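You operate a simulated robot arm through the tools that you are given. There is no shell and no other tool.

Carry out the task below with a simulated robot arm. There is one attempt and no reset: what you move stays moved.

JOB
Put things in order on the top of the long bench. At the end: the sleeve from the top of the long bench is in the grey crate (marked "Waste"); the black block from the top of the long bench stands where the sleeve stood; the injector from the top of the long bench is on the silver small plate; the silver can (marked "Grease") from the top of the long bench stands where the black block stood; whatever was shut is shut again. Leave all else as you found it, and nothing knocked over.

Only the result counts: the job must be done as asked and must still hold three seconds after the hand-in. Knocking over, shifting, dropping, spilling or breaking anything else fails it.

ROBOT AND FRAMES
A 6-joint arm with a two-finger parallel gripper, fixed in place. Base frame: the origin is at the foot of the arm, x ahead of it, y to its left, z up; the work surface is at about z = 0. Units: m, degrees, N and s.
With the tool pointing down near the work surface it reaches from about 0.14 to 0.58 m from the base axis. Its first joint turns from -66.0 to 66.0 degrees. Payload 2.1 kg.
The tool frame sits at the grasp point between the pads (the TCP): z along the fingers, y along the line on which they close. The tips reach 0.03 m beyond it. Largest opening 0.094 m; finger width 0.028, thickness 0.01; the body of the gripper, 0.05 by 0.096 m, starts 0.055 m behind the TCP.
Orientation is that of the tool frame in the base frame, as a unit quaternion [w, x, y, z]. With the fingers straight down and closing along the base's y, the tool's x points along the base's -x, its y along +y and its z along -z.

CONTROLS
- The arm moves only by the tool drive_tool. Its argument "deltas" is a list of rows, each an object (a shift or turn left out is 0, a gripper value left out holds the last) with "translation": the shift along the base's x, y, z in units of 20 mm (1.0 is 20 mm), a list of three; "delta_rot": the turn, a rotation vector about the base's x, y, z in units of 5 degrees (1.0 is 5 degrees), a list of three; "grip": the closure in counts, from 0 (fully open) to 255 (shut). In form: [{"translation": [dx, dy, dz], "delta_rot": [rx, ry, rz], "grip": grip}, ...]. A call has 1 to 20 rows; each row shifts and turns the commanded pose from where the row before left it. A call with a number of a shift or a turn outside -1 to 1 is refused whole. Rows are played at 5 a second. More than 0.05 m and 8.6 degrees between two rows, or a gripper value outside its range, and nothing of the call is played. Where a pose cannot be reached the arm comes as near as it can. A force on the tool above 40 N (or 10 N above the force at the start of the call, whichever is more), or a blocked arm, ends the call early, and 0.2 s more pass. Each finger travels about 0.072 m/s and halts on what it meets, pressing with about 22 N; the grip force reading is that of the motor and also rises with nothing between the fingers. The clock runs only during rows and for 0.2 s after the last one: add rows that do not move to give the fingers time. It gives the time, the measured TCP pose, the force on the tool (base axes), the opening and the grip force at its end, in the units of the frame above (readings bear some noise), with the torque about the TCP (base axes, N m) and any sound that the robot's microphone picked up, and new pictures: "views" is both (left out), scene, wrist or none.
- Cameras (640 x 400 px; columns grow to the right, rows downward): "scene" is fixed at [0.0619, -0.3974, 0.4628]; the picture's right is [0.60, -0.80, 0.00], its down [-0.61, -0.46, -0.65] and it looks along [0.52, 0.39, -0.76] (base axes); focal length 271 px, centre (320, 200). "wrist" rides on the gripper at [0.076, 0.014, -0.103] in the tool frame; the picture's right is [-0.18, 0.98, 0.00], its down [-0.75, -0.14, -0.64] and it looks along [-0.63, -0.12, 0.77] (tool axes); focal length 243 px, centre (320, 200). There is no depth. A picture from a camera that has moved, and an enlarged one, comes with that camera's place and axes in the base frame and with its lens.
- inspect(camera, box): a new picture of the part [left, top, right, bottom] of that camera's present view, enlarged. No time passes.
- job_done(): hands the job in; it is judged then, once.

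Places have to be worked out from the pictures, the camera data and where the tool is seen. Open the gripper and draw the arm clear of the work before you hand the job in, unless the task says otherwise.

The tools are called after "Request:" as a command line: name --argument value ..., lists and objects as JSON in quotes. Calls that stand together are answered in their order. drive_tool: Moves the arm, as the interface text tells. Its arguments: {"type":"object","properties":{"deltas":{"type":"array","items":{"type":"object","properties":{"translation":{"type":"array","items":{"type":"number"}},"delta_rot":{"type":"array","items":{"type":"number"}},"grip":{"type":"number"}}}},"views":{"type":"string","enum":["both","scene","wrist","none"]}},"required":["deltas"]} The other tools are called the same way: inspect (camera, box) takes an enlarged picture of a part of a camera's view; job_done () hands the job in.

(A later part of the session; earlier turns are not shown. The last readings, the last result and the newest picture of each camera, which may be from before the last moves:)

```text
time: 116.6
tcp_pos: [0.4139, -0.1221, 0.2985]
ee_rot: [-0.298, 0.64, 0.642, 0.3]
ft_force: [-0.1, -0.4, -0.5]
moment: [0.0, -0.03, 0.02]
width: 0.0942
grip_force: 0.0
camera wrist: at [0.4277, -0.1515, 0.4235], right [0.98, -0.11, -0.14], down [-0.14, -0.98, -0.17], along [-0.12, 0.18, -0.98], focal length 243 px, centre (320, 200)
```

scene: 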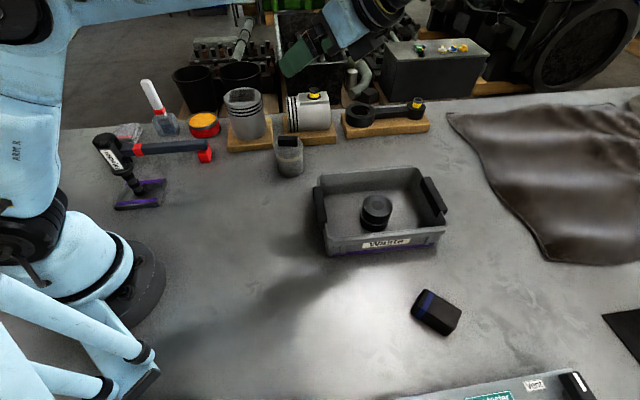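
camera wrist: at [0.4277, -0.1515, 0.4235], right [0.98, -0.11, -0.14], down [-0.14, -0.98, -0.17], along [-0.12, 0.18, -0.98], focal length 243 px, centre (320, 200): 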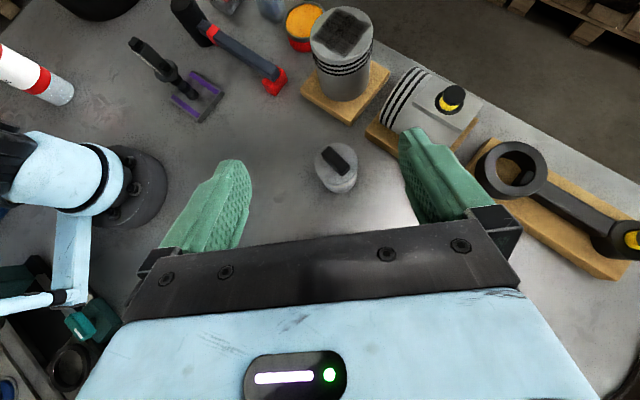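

The 50° tilt is achieved with the tool axis pointing (0, 0.77, -0.64), and the can is visible ahead. I lower vertically towards the pre-grasp point, behind and above the can.

Request:
drive_tool --deltas '[{"translation": [0.05, -0.2, -1]}, {"translation": [0, 0, -1]}, {"translation": [0, 0, -1]}, {"translation": [0, 0, -1]}, {"translation": [0, 0, -1]}, {"translation": [0, 0, -1]}, {"translation": [0, 0, -1]}, {"translation": [0, 0, 0]}]'

```text
time: 118.4
tcp_pos: [0.4133, -0.1252, 0.158]
ee_rot: [-0.299, 0.639, 0.643, 0.298]
ft_force: [0.5, 0.5, 0.4]
moment: [-0.03, -0.02, 0.02]
width: 0.0942
grip_force: 0.0
camera wrist: at [0.4277, -0.1545, 0.2824], right [0.98, -0.11, -0.14], down [-0.14, -0.98, -0.16], along [-0.12, 0.18, -0.98], focal length 243 px, centre (320, 200)
```

scene: 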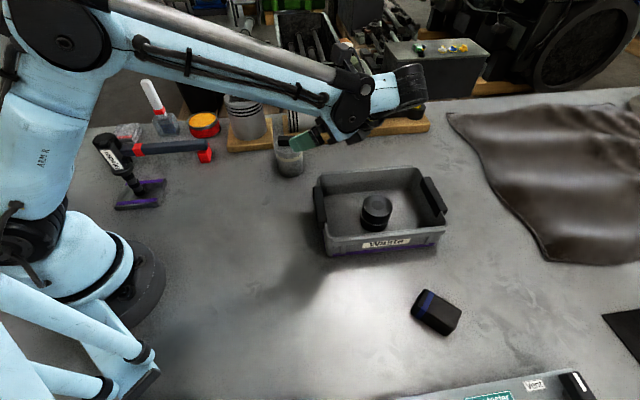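
wrist: 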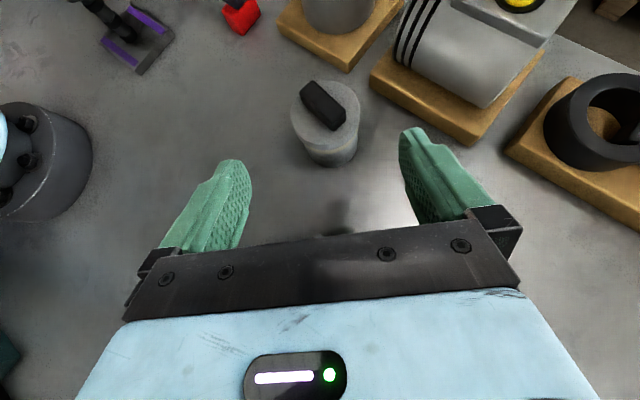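

The can appears centred between the fingers, at about (0.416, -0.037). I go down the rest of the way to the pre-grasp height.

Request:
drive_tool --deltas '[{"translation": [0.1, 0, -1]}, {"translation": [0, 0, -1]}, {"translation": [0, 0, -0.7]}, {"translation": [0, 0, 0]}]'

Request:
inspect --camera "wrist" --box '[200, 20, 460, 260]'

Request:
inspect --camera "scene" --box '[240, 60, 440, 240]'

```text
time: 119.4
tcp_pos: [0.4168, -0.1252, 0.1055]
ee_rot: [-0.298, 0.64, 0.642, 0.3]
ft_force: [0.7, -0.4, 0.5]
moment: [0.0, -0.03, 0.02]
width: 0.094
grip_force: 0.1
camera wrist: at [0.4311, -0.1551, 0.2296], right [0.98, -0.11, -0.14], down [-0.14, -0.98, -0.16], along [-0.12, 0.18, -0.98], focal length 243 px, centre (320, 200)
```

scene: 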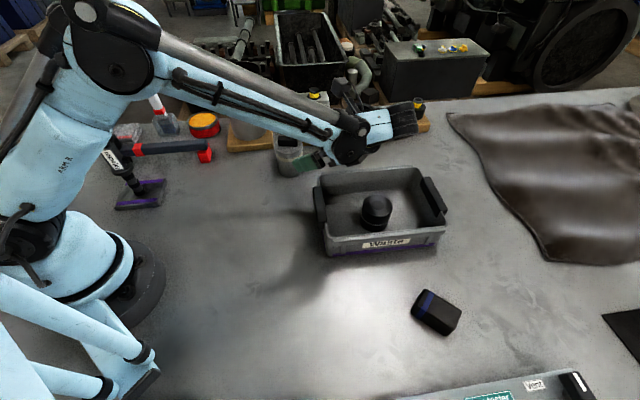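
wrist: 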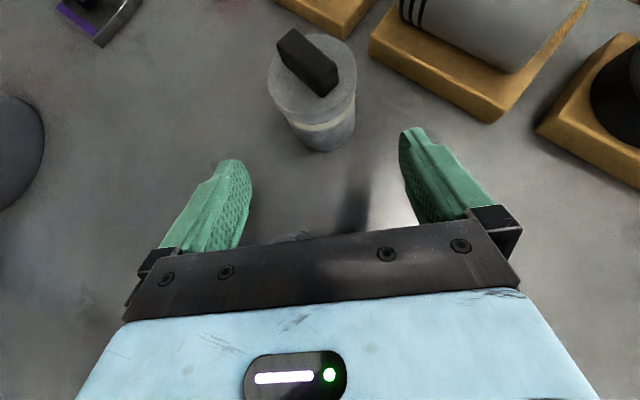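

```text
1.67 times, centred on (330, 140) of wrist
camera zoom: at [0.4311, -0.1551, 0.2296], right [0.98, -0.11, -0.14], down [-0.14, -0.98, -0.16], along [-0.12, 0.18, -0.98], focal length 404 px, centre (303, 300)
```

zoom: 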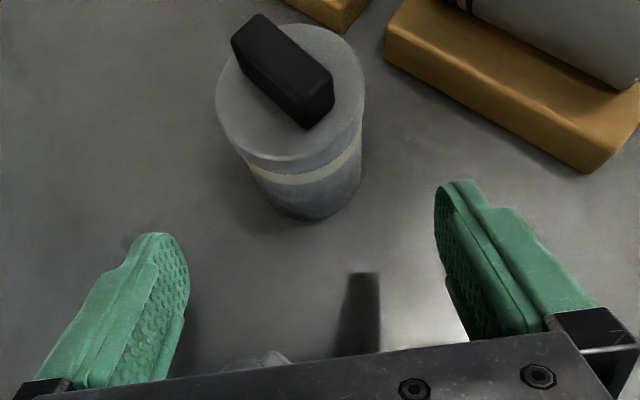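

```text
2.22 times, centred on (340, 150) of scene
camera zoom: at [0.0619, -0.3974, 0.4628], right [0.6, -0.8, 0.0], down [-0.61, -0.46, -0.65], along [0.52, 0.39, -0.76], focal length 603 px, centre (276, 311)
```

zoom: 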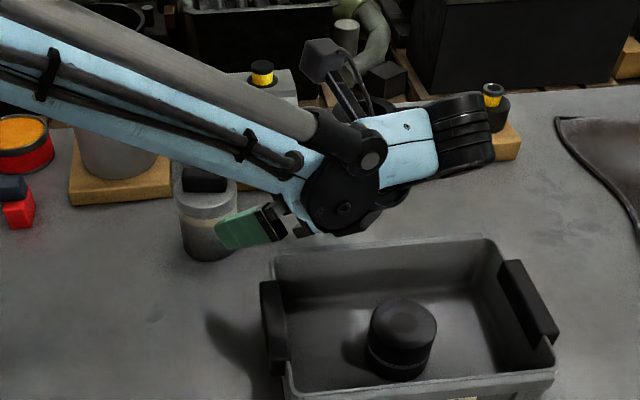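

The can base is at about (0.417, -0.0365) and the fingers straddle it evenly. I slide in along the tool axis, three quarters of the way first.

Request:
drive_tool --deltas '[{"translation": [0, 0.918, -0.82]}, {"translation": [0, 0.918, -0.82]}, {"translation": [0, 0.918, -0.82]}, {"translation": [0, 0, 0]}]'

Request:
inspect --camera "wrist" --box '[200, 60, 440, 260]'

Request:
inspect --camera "scene" --box '[240, 100, 360, 200]'

```text
time: 120.2
tcp_pos: [0.4158, -0.0786, 0.0659]
ee_rot: [-0.3, 0.64, 0.64, 0.303]
ft_force: [-4.2, -3.7, 22.2]
moment: [-1.64, 0.25, -0.28]
width: 0.0943
grip_force: 0.1
stopped in row 3: the force on the tool passed its limit at 81 N (the readings are from after the stop); the commanded pose is now the measured one
camera wrist: at [0.4305, -0.1086, 0.19], right [0.98, -0.12, -0.14], down [-0.14, -0.98, -0.17], along [-0.12, 0.19, -0.98], focal length 243 px, centre (320, 200)
```

scene: 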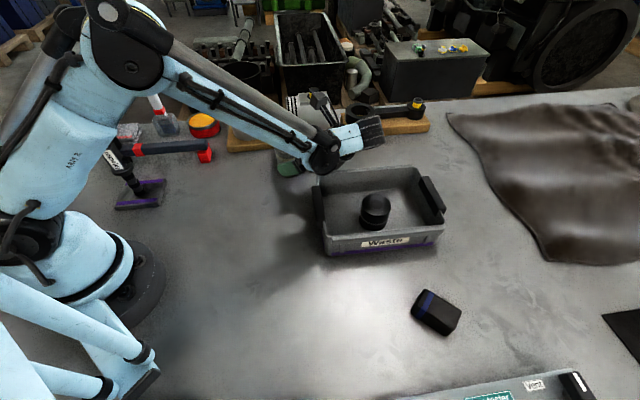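
wrist: 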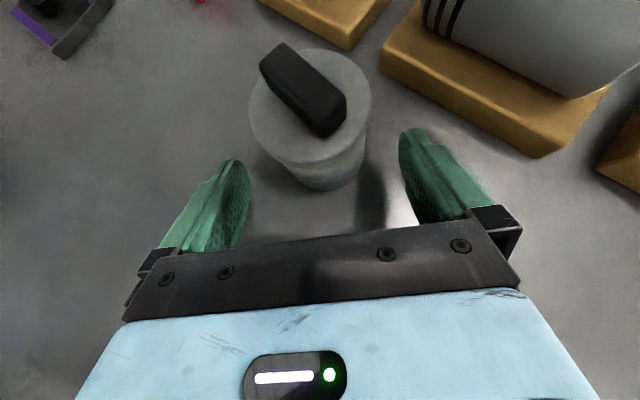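

```text
2.00 times, centred on (320, 160) of wrist
camera zoom: at [0.4305, -0.1086, 0.19], right [0.98, -0.12, -0.14], down [-0.14, -0.98, -0.17], along [-0.12, 0.19, -0.98], focal length 485 px, centre (320, 280)
```

zoom: 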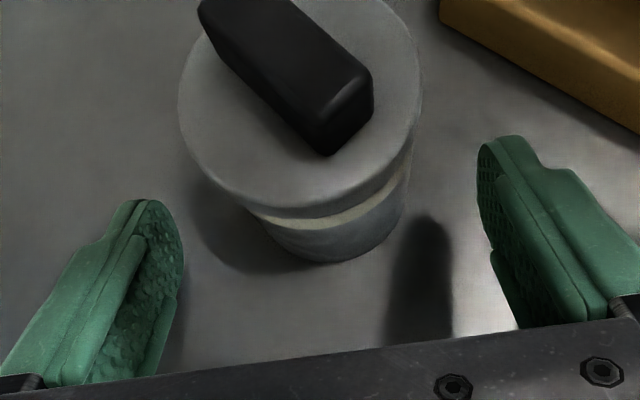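

```text
4.00 times, centred on (300, 150) of scene
camera zoom: at [0.0618, -0.3973, 0.4629], right [0.6, -0.8, 0.0], down [-0.61, -0.46, -0.65], along [0.52, 0.39, -0.76], focal length 1086 px, centre (400, 400)
```

zoom: 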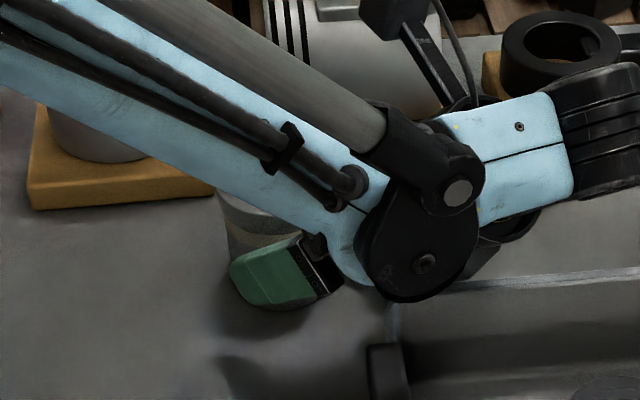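

The tool stopped at 81 N: the reading puts the contact about 7.5 cm behind the TCP, so the gripper body met the crate's rear corner. I back straight out along the way I came, then check the crate hasn't moved.

Request:
drive_tool --deltas '[{"translation": [0, 0, 0.5]}, {"translation": [0, -0.5, 0.8]}, {"translation": [0, -0.5, 0.8]}, {"translation": [0, 0, 0]}]'

Request:
inspect --camera "scene" --box '[290, 140, 470, 280]'

```text
time: 121.2
tcp_pos: [0.4168, -0.0983, 0.1066]
ee_rot: [-0.299, 0.639, 0.641, 0.302]
ft_force: [0.7, -0.4, 0.4]
moment: [-0.05, -0.03, -0.03]
width: 0.0938
grip_force: 0.0
camera wrist: at [0.4304, -0.1285, 0.2305], right [0.98, -0.12, -0.14], down [-0.14, -0.98, -0.17], along [-0.11, 0.19, -0.98], focal length 243 px, centre (320, 200)
```

scene: 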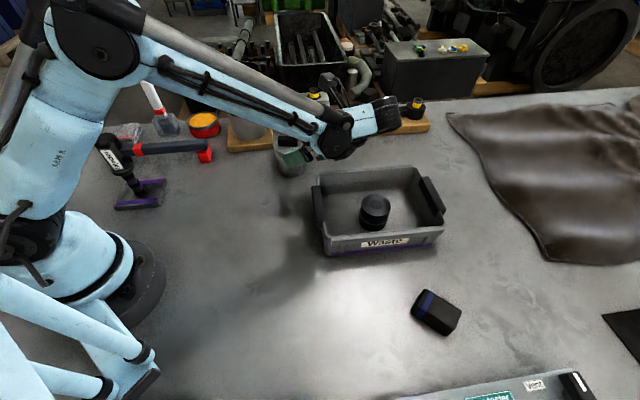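
wrist: 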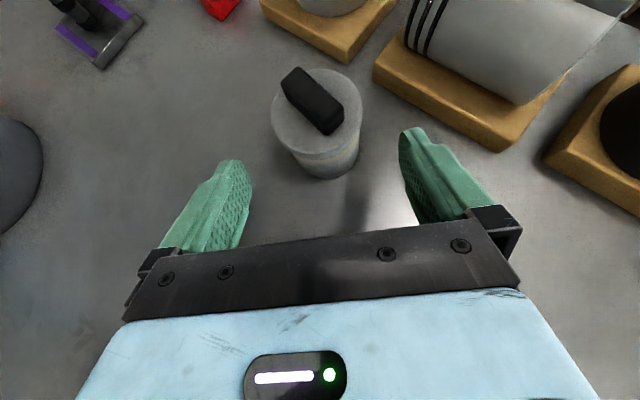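

```text
2.86 times, centred on (380, 210) of scene
camera zoom: at [0.0619, -0.3974, 0.4628], right [0.6, -0.8, 0.0], down [-0.61, -0.46, -0.65], along [0.52, 0.39, -0.76], focal length 776 px, centre (149, 171)
```

zoom: 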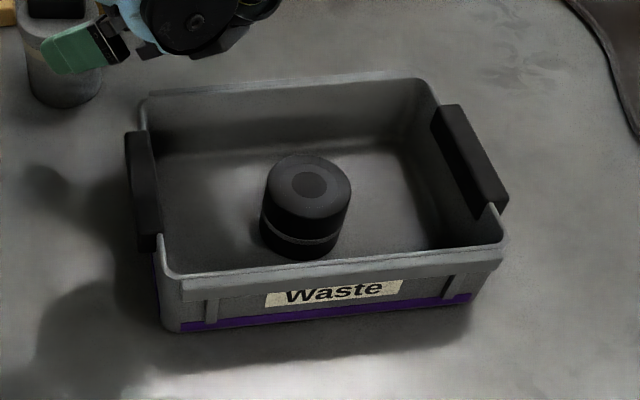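

Request:
inspect --camera "scene" --box '[300, 150, 480, 350]'

```text
2.00 times, centred on (390, 250) of scene
camera zoom: at [0.0619, -0.3974, 0.4628], right [0.6, -0.8, 0.0], down [-0.61, -0.46, -0.65], along [0.52, 0.39, -0.76], focal length 543 px, centre (180, 100)
```

zoom: 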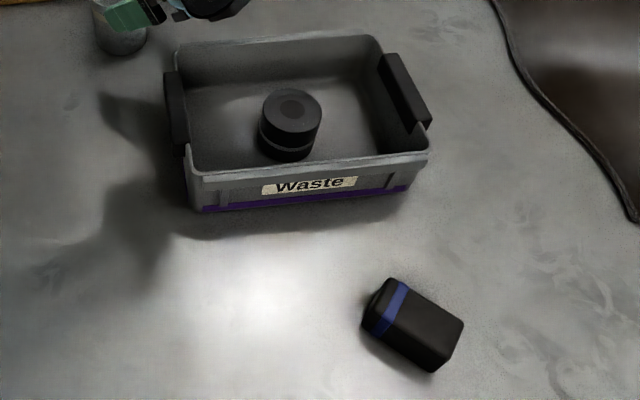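

The crate has shifted only about 3 mm by comparison with the first picture. I rise and turn the tilted tool about vertical by -55°, so it approaches the can from the open bench side, clear of the crate corner.

Request:
drive_tool --deltas '[{"translation": [0, -0.3, 1]}, {"translation": [0, 0, 1]}, {"translation": [0, 0, 1]}, {"translation": [0, 0, 1]}, {"translation": [0, 0, 1]}, {"translation": [0, 0, 1]}, {"translation": [0, 0, 1]}, {"translation": [-0.35, 0, 0], "delta_rot": [0, 0, -1]}, {"translation": [-0.35, 0, 0], "delta_rot": [0, 0, -1]}, {"translation": [-0.35, 0, 0], "delta_rot": [0, 0, -1]}, {"translation": [-0.35, 0, 0], "delta_rot": [0, 0, -1]}, {"translation": [-0.35, 0, 0], "delta_rot": [0, 0, -1]}, {"translation": [-0.35, 0, 0], "delta_rot": [0, 0, -1]}, {"translation": [0, 0, 0]}]'

```text
time: 124.2
tcp_pos: [0.3748, -0.1034, 0.2465]
ee_rot: [-0.21, 0.784, 0.453, 0.369]
ft_force: [0.3, 0.5, -0.1]
moment: [-0.01, -0.02, 0.03]
width: 0.0938
grip_force: 0.1
camera wrist: at [0.3713, -0.1364, 0.3705], right [0.79, -0.59, -0.14], down [-0.61, -0.77, -0.17], along [0.0, 0.22, -0.98], focal length 243 px, centre (320, 200)
```

scene: 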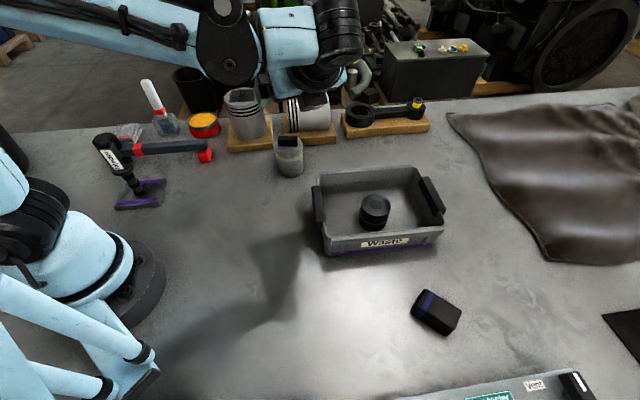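
wrist: 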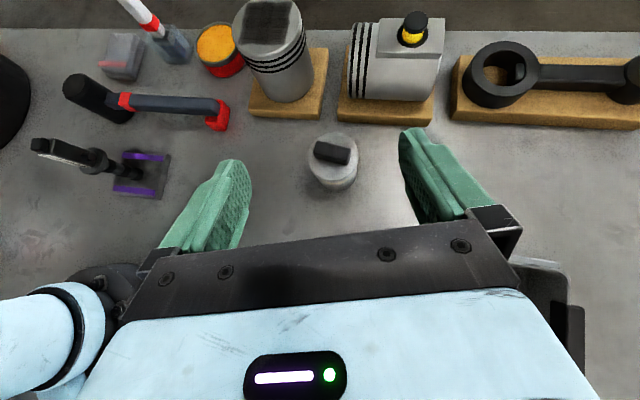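

The rotation works well so far, with heading 60°. I turn 25° more and shift to above the pre-grasp point.

Request:
drive_tool --deltas '[{"translation": [-0.33, 0.14, 0], "delta_rot": [0, 0, -1]}, {"translation": [-0.33, 0.14, 0], "delta_rot": [0, 0, -1]}, {"translation": [-0.33, 0.14, 0], "delta_rot": [0, 0, -1]}, {"translation": [-0.33, 0.14, 0], "delta_rot": [0, 0, -1]}, {"translation": [-0.33, 0.14, 0], "delta_rot": [0, 0, -1]}, {"translation": [0, 0, -1]}, {"translation": [0, 0, -1]}, {"translation": [0, 0, -1]}, {"translation": [0, 0, 0]}]'

```text
time: 126.2
tcp_pos: [0.3416, -0.0899, 0.1858]
ee_rot: [-0.125, 0.863, 0.273, 0.406]
ft_force: [-0.2, 0.1, 0.1]
moment: [-0.02, 0.03, 0.01]
width: 0.094
grip_force: 0.0
camera wrist: at [0.3242, -0.1182, 0.3093], right [0.47, -0.87, -0.14], down [-0.88, -0.45, -0.17], along [0.09, 0.2, -0.98], focal length 243 px, centre (320, 200)
```

scene: 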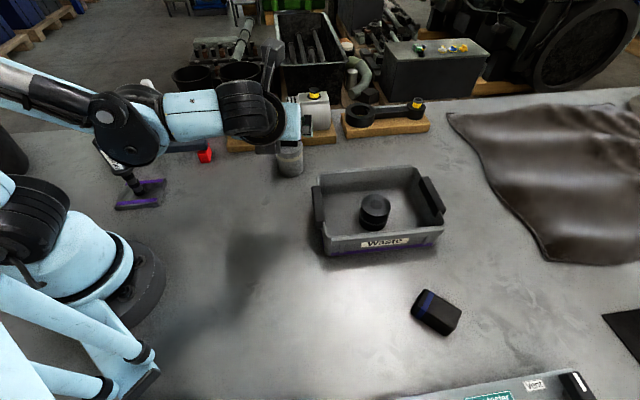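
wrist: 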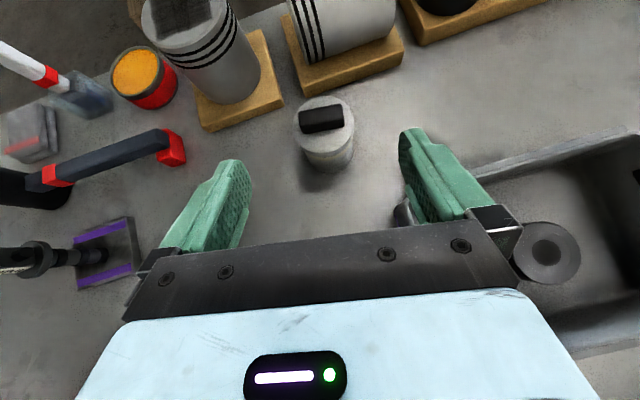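

The can is at about (0.417, -0.0355), within 2 mm of the gripper's centre line, and the crate is well to the side. I lower to the pre-grasp height.

Request:
drive_tool --deltas '[{"translation": [0, 0.1, -1]}, {"translation": [0, 0, -1]}, {"translation": [0, 0, -1]}, {"translation": [0, 0, -1]}, {"translation": [0, 0, -0.1]}, {"translation": [0, 0, 0]}]'

Request:
inspect --camera "wrist" --box '[200, 20, 460, 260]'

```text
time: 127.6
tcp_pos: [0.3411, -0.0894, 0.1042]
ee_rot: [-0.125, 0.863, 0.273, 0.406]
ft_force: [0.0, -0.1, 0.0]
moment: [0.03, -0.01, 0.02]
width: 0.0939
grip_force: 0.0
camera wrist: at [0.3251, -0.1168, 0.2284], right [0.47, -0.87, -0.14], down [-0.88, -0.45, -0.17], along [0.09, 0.2, -0.98], focal length 243 px, centre (320, 200)
```

scene: 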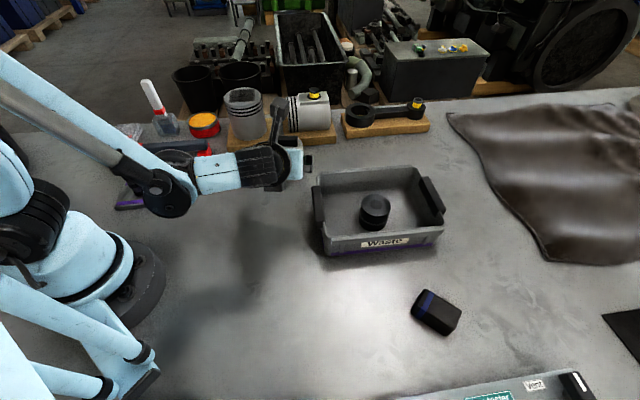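
wrist: 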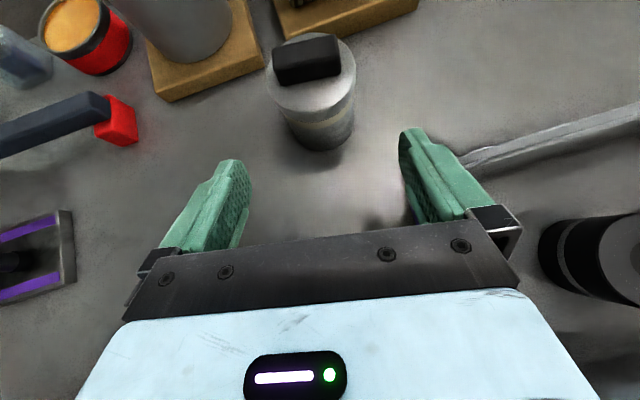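

```text
1.67 times, centred on (330, 140) of wrist
camera zoom: at [0.3251, -0.1168, 0.2284], right [0.47, -0.87, -0.14], down [-0.88, -0.45, -0.17], along [0.09, 0.2, -0.98], focal length 404 px, centre (303, 300)
```

zoom: 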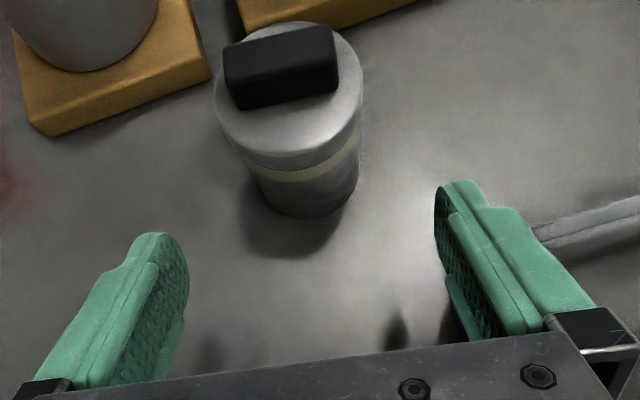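

The can sits centred between the fingers, and the crate rim lies well outside the right finger. I slide in along the tool axis 60 mm and check.

Request:
drive_tool --deltas '[{"translation": [0.6326, 0.4374, -0.6386]}, {"translation": [0.6326, 0.4374, -0.6386]}, {"translation": [0.6326, 0.4374, -0.6386]}, {"translation": [0, 0, 0]}]'

Request:
inspect --camera "wrist" --box '[200, 40, 460, 260]'

Request:
inspect --camera "scene" --box '[220, 90, 380, 210]'

```text
time: 128.6
tcp_pos: [0.3808, -0.0608, 0.067]
ee_rot: [-0.126, 0.863, 0.274, 0.405]
ft_force: [0.6, -0.6, 0.0]
moment: [0.01, -0.01, -0.01]
width: 0.0939
grip_force: 0.1
camera wrist: at [0.364, -0.0888, 0.1916], right [0.47, -0.87, -0.14], down [-0.88, -0.45, -0.17], along [0.09, 0.2, -0.98], focal length 243 px, centre (320, 200)
```

scene: 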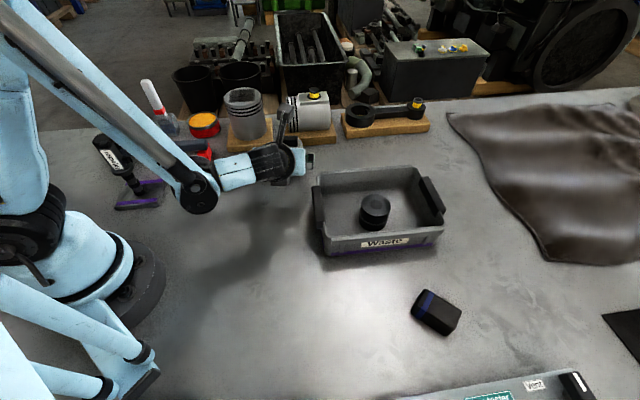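
wrist: 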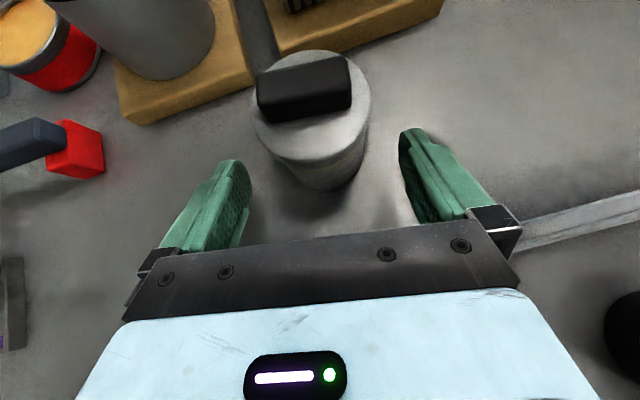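

```text
1.82 times, centred on (330, 150) of wrist
camera zoom: at [0.364, -0.0888, 0.1916], right [0.47, -0.87, -0.14], down [-0.88, -0.45, -0.17], along [0.09, 0.2, -0.98], focal length 441 px, centre (302, 291)
```

zoom: 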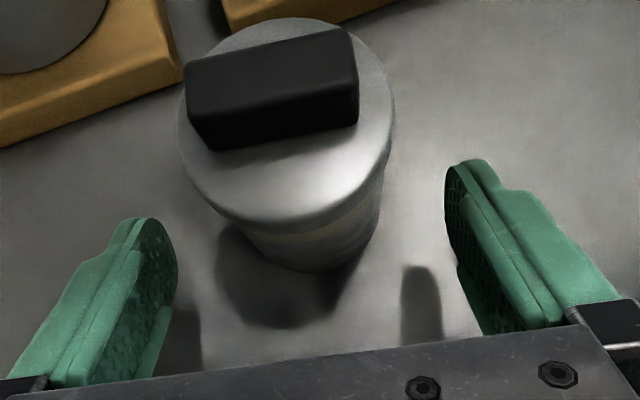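

```text
3.33 times, centred on (300, 150) of scene
camera zoom: at [0.0619, -0.3973, 0.4628], right [0.6, -0.8, 0.0], down [-0.61, -0.46, -0.65], along [0.52, 0.39, -0.76], focal length 905 px, centre (387, 367)
```

zoom: 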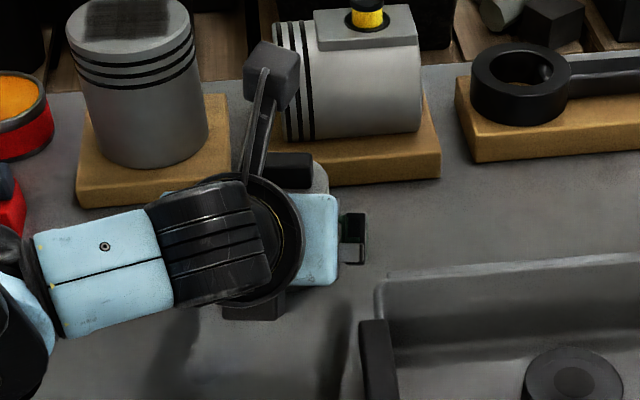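

Alignment holds within 2 mm and there is no contact. I complete the last 40 mm to the grasp position on the body.

Request:
drive_tool --deltas '[{"translation": [0.59, 0.415, -0.66]}, {"translation": [0.3, 0.2, -0.33]}, {"translation": [0.28, 0.2, -0.33]}, {"translation": [0, 0, 0]}]'

Request:
inspect --camera "wrist" --box '[200, 60, 460, 270]'

Request:
inspect --camera "scene" --box '[240, 100, 360, 200]'

```text
time: 129.6
tcp_pos: [0.403, -0.0443, 0.0408]
ee_rot: [-0.127, 0.863, 0.274, 0.406]
ft_force: [-0.5, 1.1, -0.9]
moment: [0.02, 0.0, 0.0]
width: 0.0942
grip_force: 0.1
camera wrist: at [0.3861, -0.0731, 0.1657], right [0.47, -0.87, -0.14], down [-0.88, -0.45, -0.17], along [0.09, 0.2, -0.98], focal length 243 px, centre (320, 200)
```

scene: 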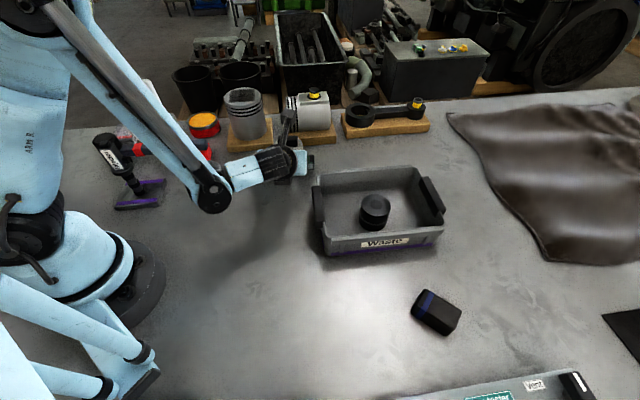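
wrist: 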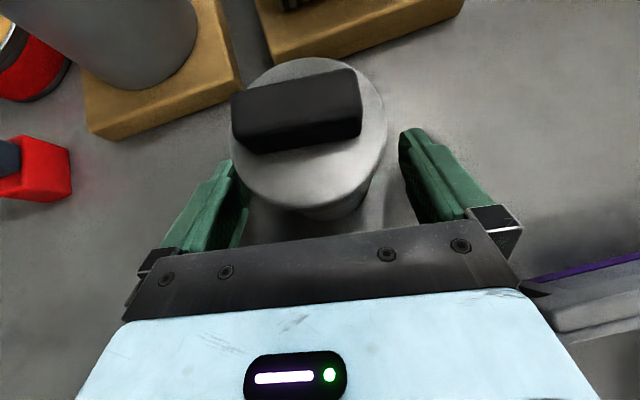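

```text
1.90 times, centred on (330, 165) of wrist
camera zoom: at [0.3861, -0.0731, 0.1657], right [0.47, -0.87, -0.14], down [-0.88, -0.45, -0.17], along [0.09, 0.2, -0.98], focal length 462 px, centre (301, 267)
```

zoom: 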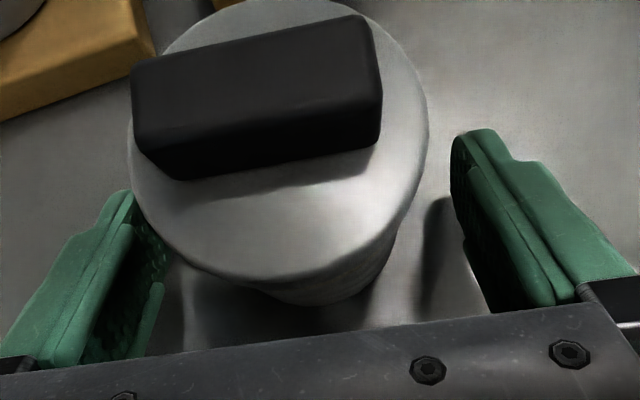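

```text
4.00 times, centred on (300, 150) of scene
camera zoom: at [0.0619, -0.3974, 0.4628], right [0.6, -0.8, 0.0], down [-0.61, -0.46, -0.65], along [0.52, 0.39, -0.76], focal length 1086 px, centre (400, 400)
```

zoom: 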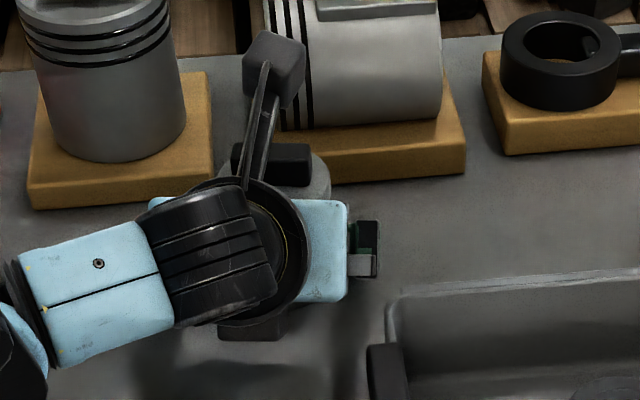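

The fingers flank the body below the lid, and the palm is clear of lid and handle. I close in steps, listening for any snap and watching the width (body should be about 0.061).

Request:
drive_tool --deltas '[{"grip": 40}, {"grip": 60}, {"grip": 75}, {"grip": 85}, {"grip": 95}, {"grip": 110}, {"grip": 110}]'

Request:
inspect --camera "wrist" --box '[200, 60, 460, 270]'

```text
time: 131.2
tcp_pos: [0.4031, -0.0443, 0.0418]
ee_rot: [-0.127, 0.863, 0.274, 0.406]
ft_force: [-0.9, 1.8, 3.3]
moment: [0.19, 0.11, 0.09]
width: 0.0614
grip_force: 22.0
camera wrist: at [0.3861, -0.0731, 0.1659], right [0.47, -0.87, -0.14], down [-0.88, -0.45, -0.17], along [0.09, 0.2, -0.98], focal length 243 px, centre (320, 200)
```

scene: 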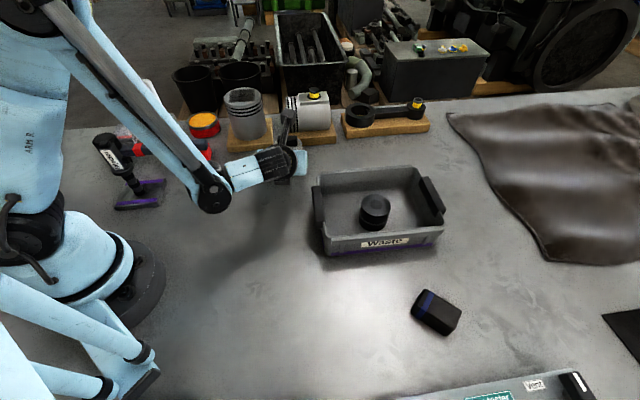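
wrist: 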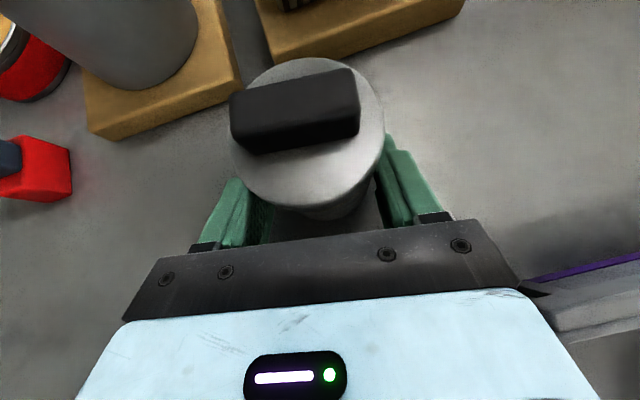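

```text
1.90 times, centred on (330, 165) of wrist
camera zoom: at [0.3861, -0.0731, 0.1659], right [0.47, -0.87, -0.14], down [-0.88, -0.45, -0.17], along [0.09, 0.2, -0.98], focal length 462 px, centre (301, 267)
```

zoom: 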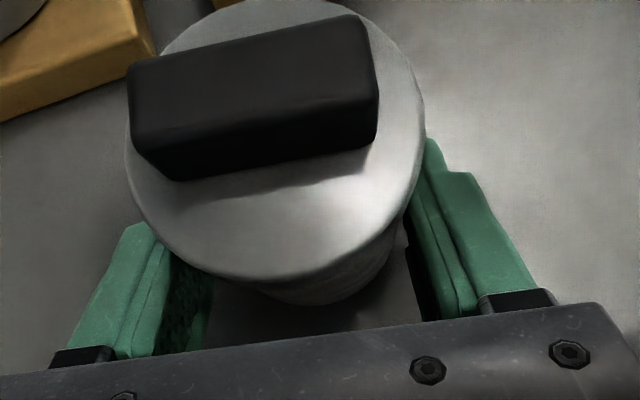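

Width 0.0614 with full grip force and no snap: the body itself is held. I set the grip firmly and do a small 6 mm test lift.

Request:
drive_tool --deltas '[{"grip": 255}, {"grip": 255}, {"translation": [0, 0, 0.15]}, {"translation": [0, 0, 0.15]}, {"translation": [0, 0, 0]}]'

Request:
inspect --camera "wrist" --box '[200, 60, 460, 270]'

```text
time: 132.4
tcp_pos: [0.4035, -0.0459, 0.0477]
ee_rot: [-0.126, 0.863, 0.273, 0.406]
ft_force: [-1.7, 1.0, 1.7]
moment: [0.15, 0.11, 0.05]
width: 0.0613
grip_force: 21.8
heard: snap
camera wrist: at [0.3864, -0.0743, 0.1706], right [0.47, -0.87, -0.14], down [-0.88, -0.45, -0.17], along [0.09, 0.2, -0.98], focal length 243 px, centre (320, 200)
```

scene: 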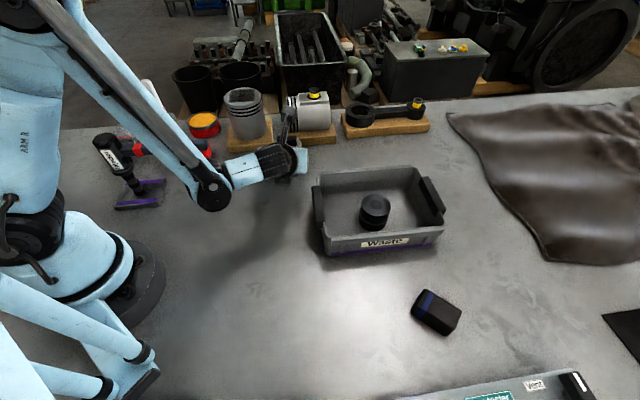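
wrist: 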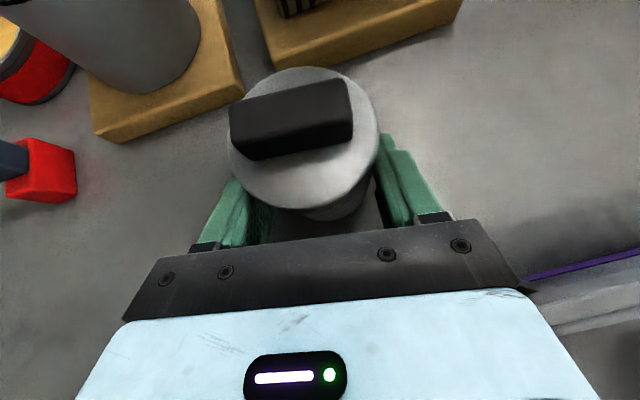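

```text
1.90 times, centred on (330, 165) of wrist
camera zoom: at [0.3864, -0.0743, 0.1706], right [0.47, -0.87, -0.14], down [-0.88, -0.45, -0.17], along [0.09, 0.2, -0.98], focal length 462 px, centre (301, 267)
```

zoom: 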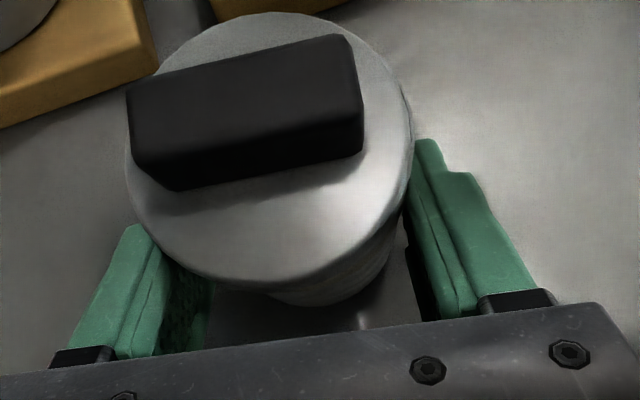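

A snap sounded during the lift, and the lid looks about 5 mm lower relative to the gripper, with no weight on the force reading, so the can seems to have stayed down. I look closely before doing anything else.

Request:
inspect --camera "scene" --box '[260, 120, 330, 190]'

Request:
inspect --camera "wrist" --box '[220, 120, 400, 230]'

```text
5.71 times, centred on (295, 155) of scene
camera zoom: at [0.0619, -0.3974, 0.4628], right [0.6, -0.8, 0.0], down [-0.61, -0.46, -0.65], along [0.52, 0.39, -0.76], focal length 1551 px, centre (463, 457)
```

zoom: 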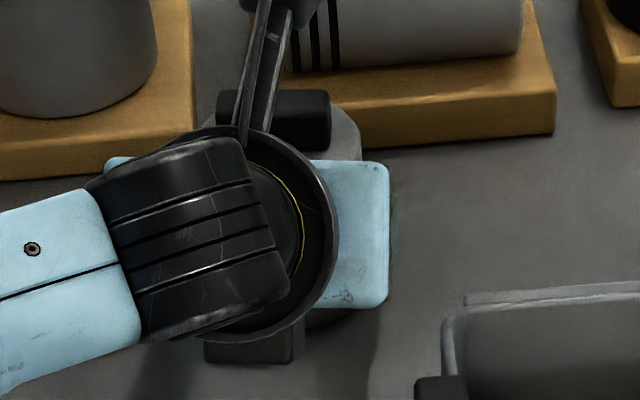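

```text
3.56 times, centred on (310, 175) of wrist
camera zoom: at [0.3864, -0.0743, 0.1706], right [0.47, -0.87, -0.14], down [-0.88, -0.45, -0.17], along [0.09, 0.2, -0.98], focal length 863 px, centre (356, 289)
```

zoom: 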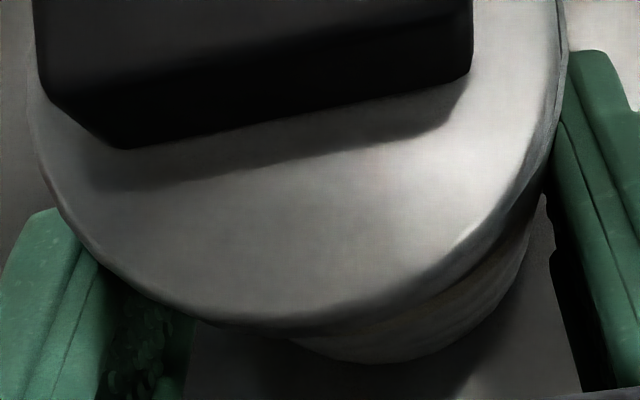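

Request:
inspect --camera "scene" --box '[250, 110, 330, 190]'

```text
5.00 times, centred on (290, 150) of scene
camera zoom: at [0.0619, -0.3974, 0.4628], right [0.6, -0.8, 0.0], down [-0.61, -0.46, -0.65], along [0.52, 0.39, -0.76], focal length 1357 px, centre (470, 450)
```

zoom: 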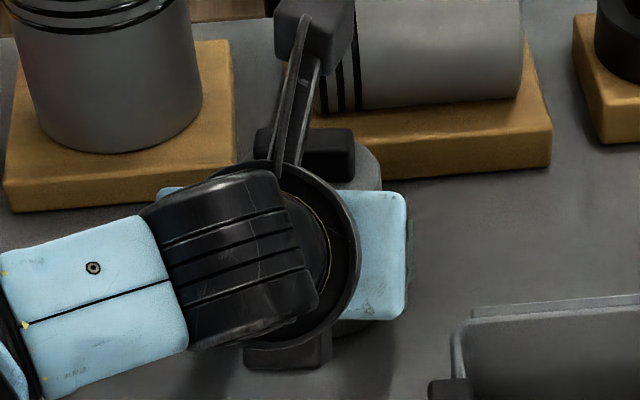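

The handle is at its original height in the scene view, so the can was not lifted and the gripper slid up 6 mm. The fingers' upper edges were probably bearing on the lid's rear edge instead of the body. I go back down, release, and check the lid.

Request:
drive_tool --deltas '[{"translation": [0, 0, -0.15]}, {"translation": [0, 0, -0.15]}, {"translation": [0, 0, 0]}]' --views "none"

Request:
drive_tool --deltas '[{"grip": 90}, {"grip": 70}, {"grip": 50}, {"grip": 20}, {"grip": 0}, {"translation": [0, 0, 0]}]'

Request:
inspect --camera "wrist" --box '[200, 60, 460, 270]'

```text
time: 133.2
tcp_pos: [0.4024, -0.045, 0.0403]
ee_rot: [-0.125, 0.863, 0.274, 0.405]
ft_force: [1.3, 2.0, 1.7]
moment: [-0.11, 0.03, -0.07]
width: 0.061
grip_force: 22.0
heard: snap
```

```text
time: 134.6
tcp_pos: [0.4032, -0.0455, 0.0409]
ee_rot: [-0.126, 0.863, 0.274, 0.406]
ft_force: [-0.4, -0.2, 0.0]
moment: [-0.01, 0.0, 0.01]
width: 0.0942
grip_force: 0.0
camera wrist: at [0.3861, -0.0733, 0.1646], right [0.47, -0.87, -0.14], down [-0.88, -0.45, -0.17], along [0.09, 0.2, -0.98], focal length 243 px, centre (320, 200)
```

scene: 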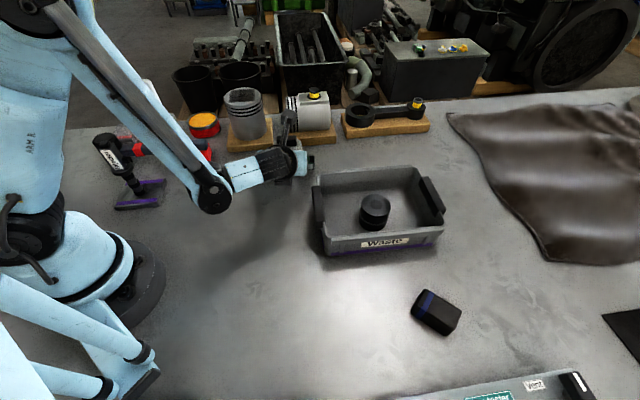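
wrist: 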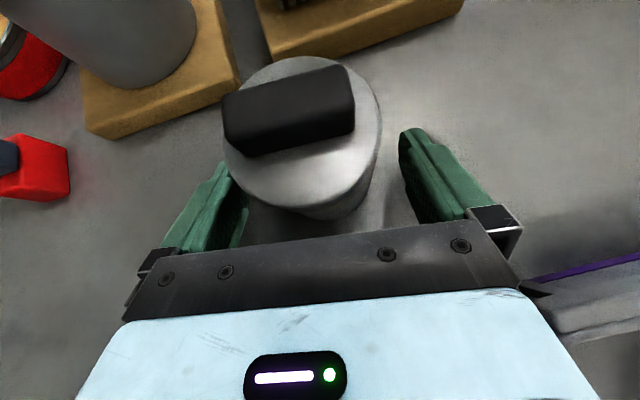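

```text
1.90 times, centred on (330, 165) of wrist
camera zoom: at [0.3861, -0.0733, 0.1646], right [0.47, -0.87, -0.14], down [-0.88, -0.45, -0.17], along [0.09, 0.2, -0.98], focal length 462 px, centre (301, 267)
```

zoom: 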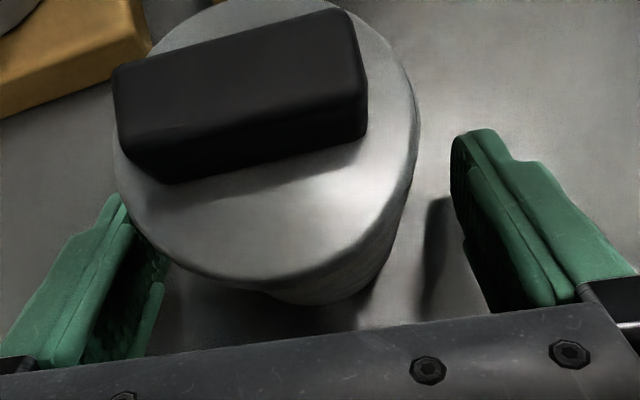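

Snaps now come in pairs, one on lifting and one on lowering, so something on the can latches and unlatches. I back out along the approach line to inspect the can properly.

Request:
drive_tool --deltas '[{"translation": [-0.6326, -0.4374, 0.6386]}, {"translation": [-0.6326, -0.4374, 0.6386]}, {"translation": [-0.6326, -0.4374, 0.6386]}, {"translation": [-0.6326, -0.4374, 0.6386]}, {"translation": [-0.6326, -0.4374, 0.6386]}, {"translation": [-0.6, -0.2, 0.8]}, {"translation": [-0.6, 0, 0.8]}, {"translation": [-0.6, 0, 0.8]}, {"translation": [0, 0, 0]}]'

Request:
inspect --camera "scene" --box '[250, 110, 330, 190]'

Request:
inspect --camera "wrist" --box '[260, 0, 440, 160]'

```text
time: 136.6
tcp_pos: [0.3049, -0.092, 0.1529]
ee_rot: [-0.125, 0.863, 0.273, 0.406]
ft_force: [0.2, -0.2, -0.3]
moment: [0.02, -0.02, -0.05]
width: 0.0939
grip_force: 0.1
camera wrist: at [0.2868, -0.1207, 0.2765], right [0.47, -0.87, -0.14], down [-0.88, -0.45, -0.17], along [0.09, 0.2, -0.98], focal length 243 px, centre (320, 200)
```

scene: 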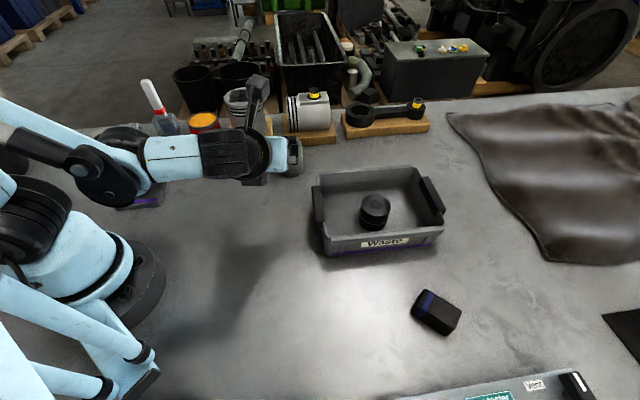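
wrist: 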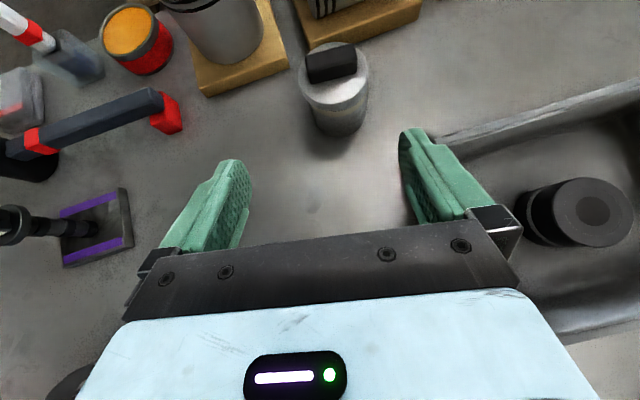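

```text
5.00 times, centred on (290, 150) of scene
camera zoom: at [0.0619, -0.3974, 0.4628], right [0.6, -0.8, 0.0], down [-0.61, -0.46, -0.65], along [0.52, 0.39, -0.76], focal length 1357 px, centre (470, 450)
```

zoom: 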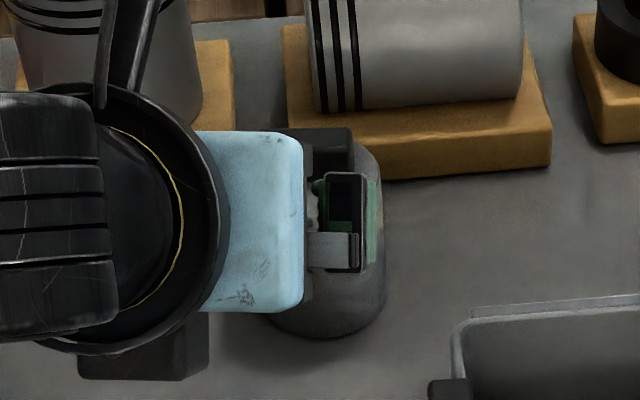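

```text
2.50 times, centred on (350, 80) of wrist
camera zoom: at [0.2868, -0.1207, 0.2765], right [0.47, -0.87, -0.14], down [-0.88, -0.45, -0.17], along [0.09, 0.2, -0.98], focal length 606 px, centre (245, 500)
```

zoom: 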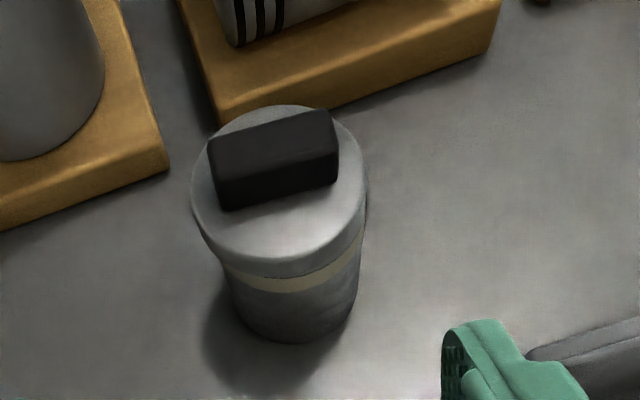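

The lid is seated, with the band directly below it as before and snaps paired. The body is evidently too slippery to lift by friction, but I don't need to lift it: held low on the body, I can slide the can 0.14 m across clear bench to the block's spot, almost exactly along my closing direction. First I test at safe height whether this tilted pose is reachable at the destination.

Request:
drive_tool --deltas '[{"translation": [0, 0, 1]}, {"translation": [0, 0, 1]}, {"translation": [0, 0, 1]}, {"translation": [0, 0.9, 0]}, {"translation": [0.1, 1, 0]}, {"translation": [0.1, 1, 0]}, {"translation": [0.1, 1, 0]}, {"translation": [0.1, 1, 0]}, {"translation": [0.1, 1, 0]}, {"translation": [0.1, 1, 0]}, {"translation": [0.1, 1, 0]}, {"translation": [0, 0, 0]}]'

Request:
inspect --camera "scene" --box '[250, 110, 330, 190]'

```text
time: 139.2
tcp_pos: [0.3177, 0.0623, 0.2115]
ee_rot: [-0.125, 0.863, 0.273, 0.406]
ft_force: [0.8, 0.2, -0.5]
moment: [-0.01, 0.0, 0.01]
width: 0.0942
grip_force: 0.1
camera wrist: at [0.3009, 0.0345, 0.3353], right [0.47, -0.87, -0.14], down [-0.88, -0.45, -0.17], along [0.09, 0.2, -0.98], focal length 243 px, centre (320, 200)
```

scene: 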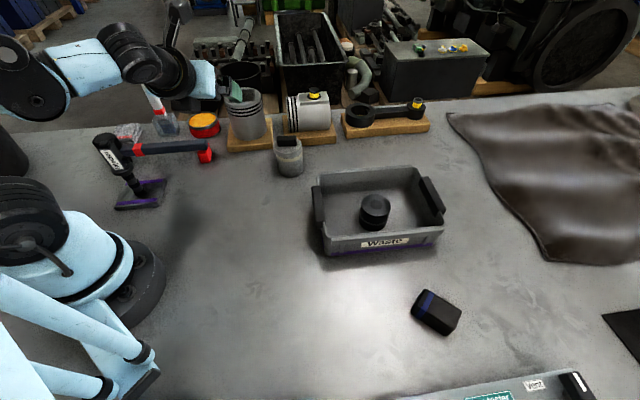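
wrist: 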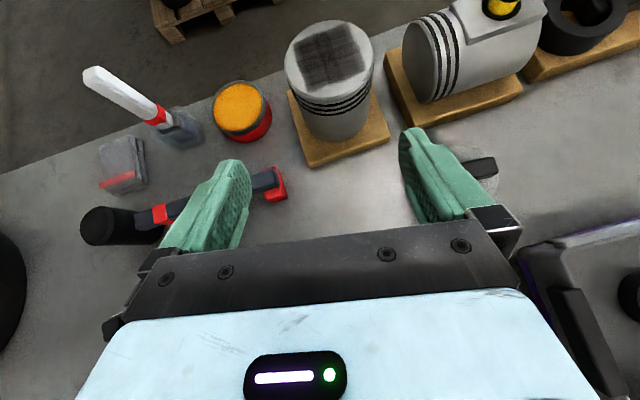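

```text
5.00 times, centred on (290, 150) of scene
camera zoom: at [0.0619, -0.3974, 0.4628], right [0.6, -0.8, 0.0], down [-0.61, -0.46, -0.65], along [0.52, 0.39, -0.76], focal length 1357 px, centre (470, 450)
```

zoom: 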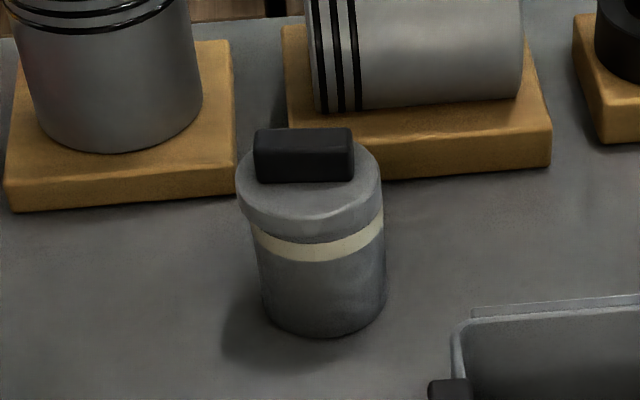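

Important finding: the can body hasn't moved, but the lid has shifted about 2.5 mm sideways, so my fingers had closed on the lid's rear edge and never gripped the body. The lid skirt must reach down to z ≈ 0.054. I'll come in flatter (62° tilt) and lower, so the fingers stay about 1 cm under the lid. I re-tilt while returning to the approach side.

Request:
drive_tool --deltas '[{"translation": [0, -0.9, 0], "delta_rot": [0.4583, -0.6553, 0]}, {"translation": [0, -1, 0], "delta_rot": [0.4583, -0.6553, 0]}, {"translation": [0, -1, 0], "delta_rot": [0.4583, -0.6553, 0]}, {"translation": [0.1, -1, 0]}, {"translation": [0.1, -1, 0]}, {"translation": [0.1, -1, 0]}, {"translation": [0.1, -1, 0]}, {"translation": [0.1, -1, 0]}, {"translation": [0, 0, -1]}, {"translation": [0, 0, -1]}, {"translation": [0, 0, -1]}, {"translation": [0, 0, 0]}]'

```text
time: 141.8
tcp_pos: [0.3289, -0.0935, 0.1504]
ee_rot: [-0.153, 0.816, 0.259, 0.494]
ft_force: [-0.3, 0.4, 0.3]
moment: [0.02, -0.01, -0.01]
width: 0.0942
grip_force: 0.0
camera wrist: at [0.2911, -0.1354, 0.2666], right [0.49, -0.85, -0.16], down [-0.83, -0.41, -0.37], along [0.25, 0.31, -0.92], focal length 243 px, centre (320, 200)
```

scene: 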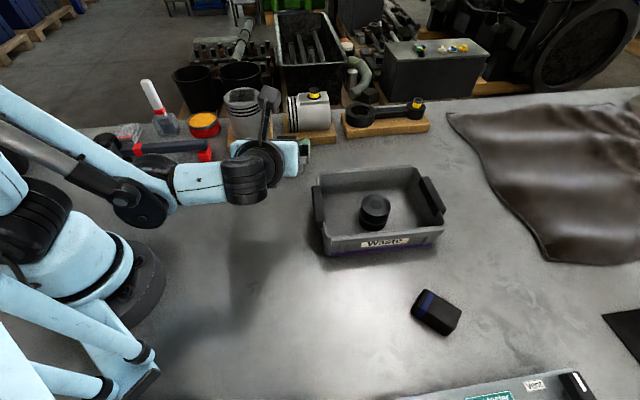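
wrist: 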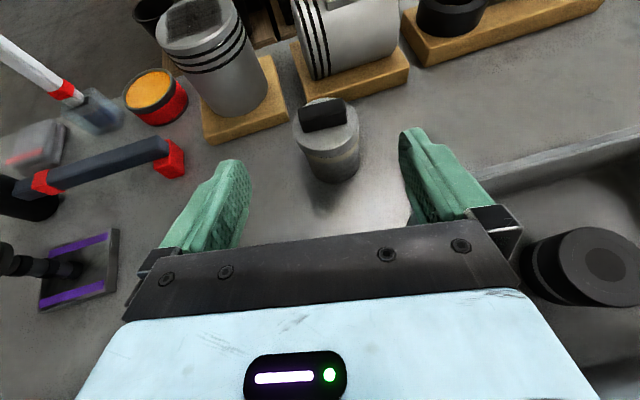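

Request:
inspect --camera "wrist" --box '[250, 70, 410, 210]'

```text
2.86 times, centred on (330, 140) of wrist
camera zoom: at [0.2911, -0.1354, 0.2666], right [0.49, -0.85, -0.16], down [-0.83, -0.41, -0.37], along [0.25, 0.31, -0.92], focal length 693 px, centre (291, 371)
```

zoom: 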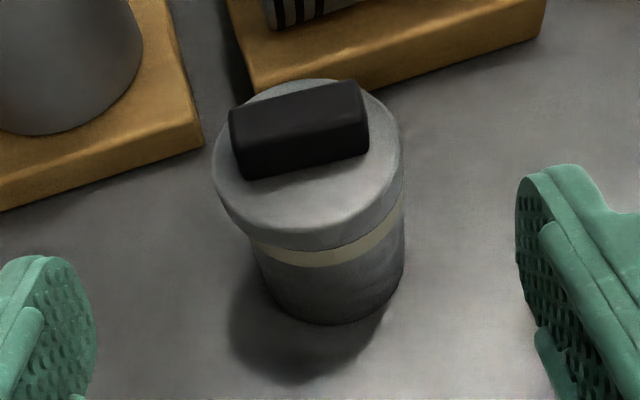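

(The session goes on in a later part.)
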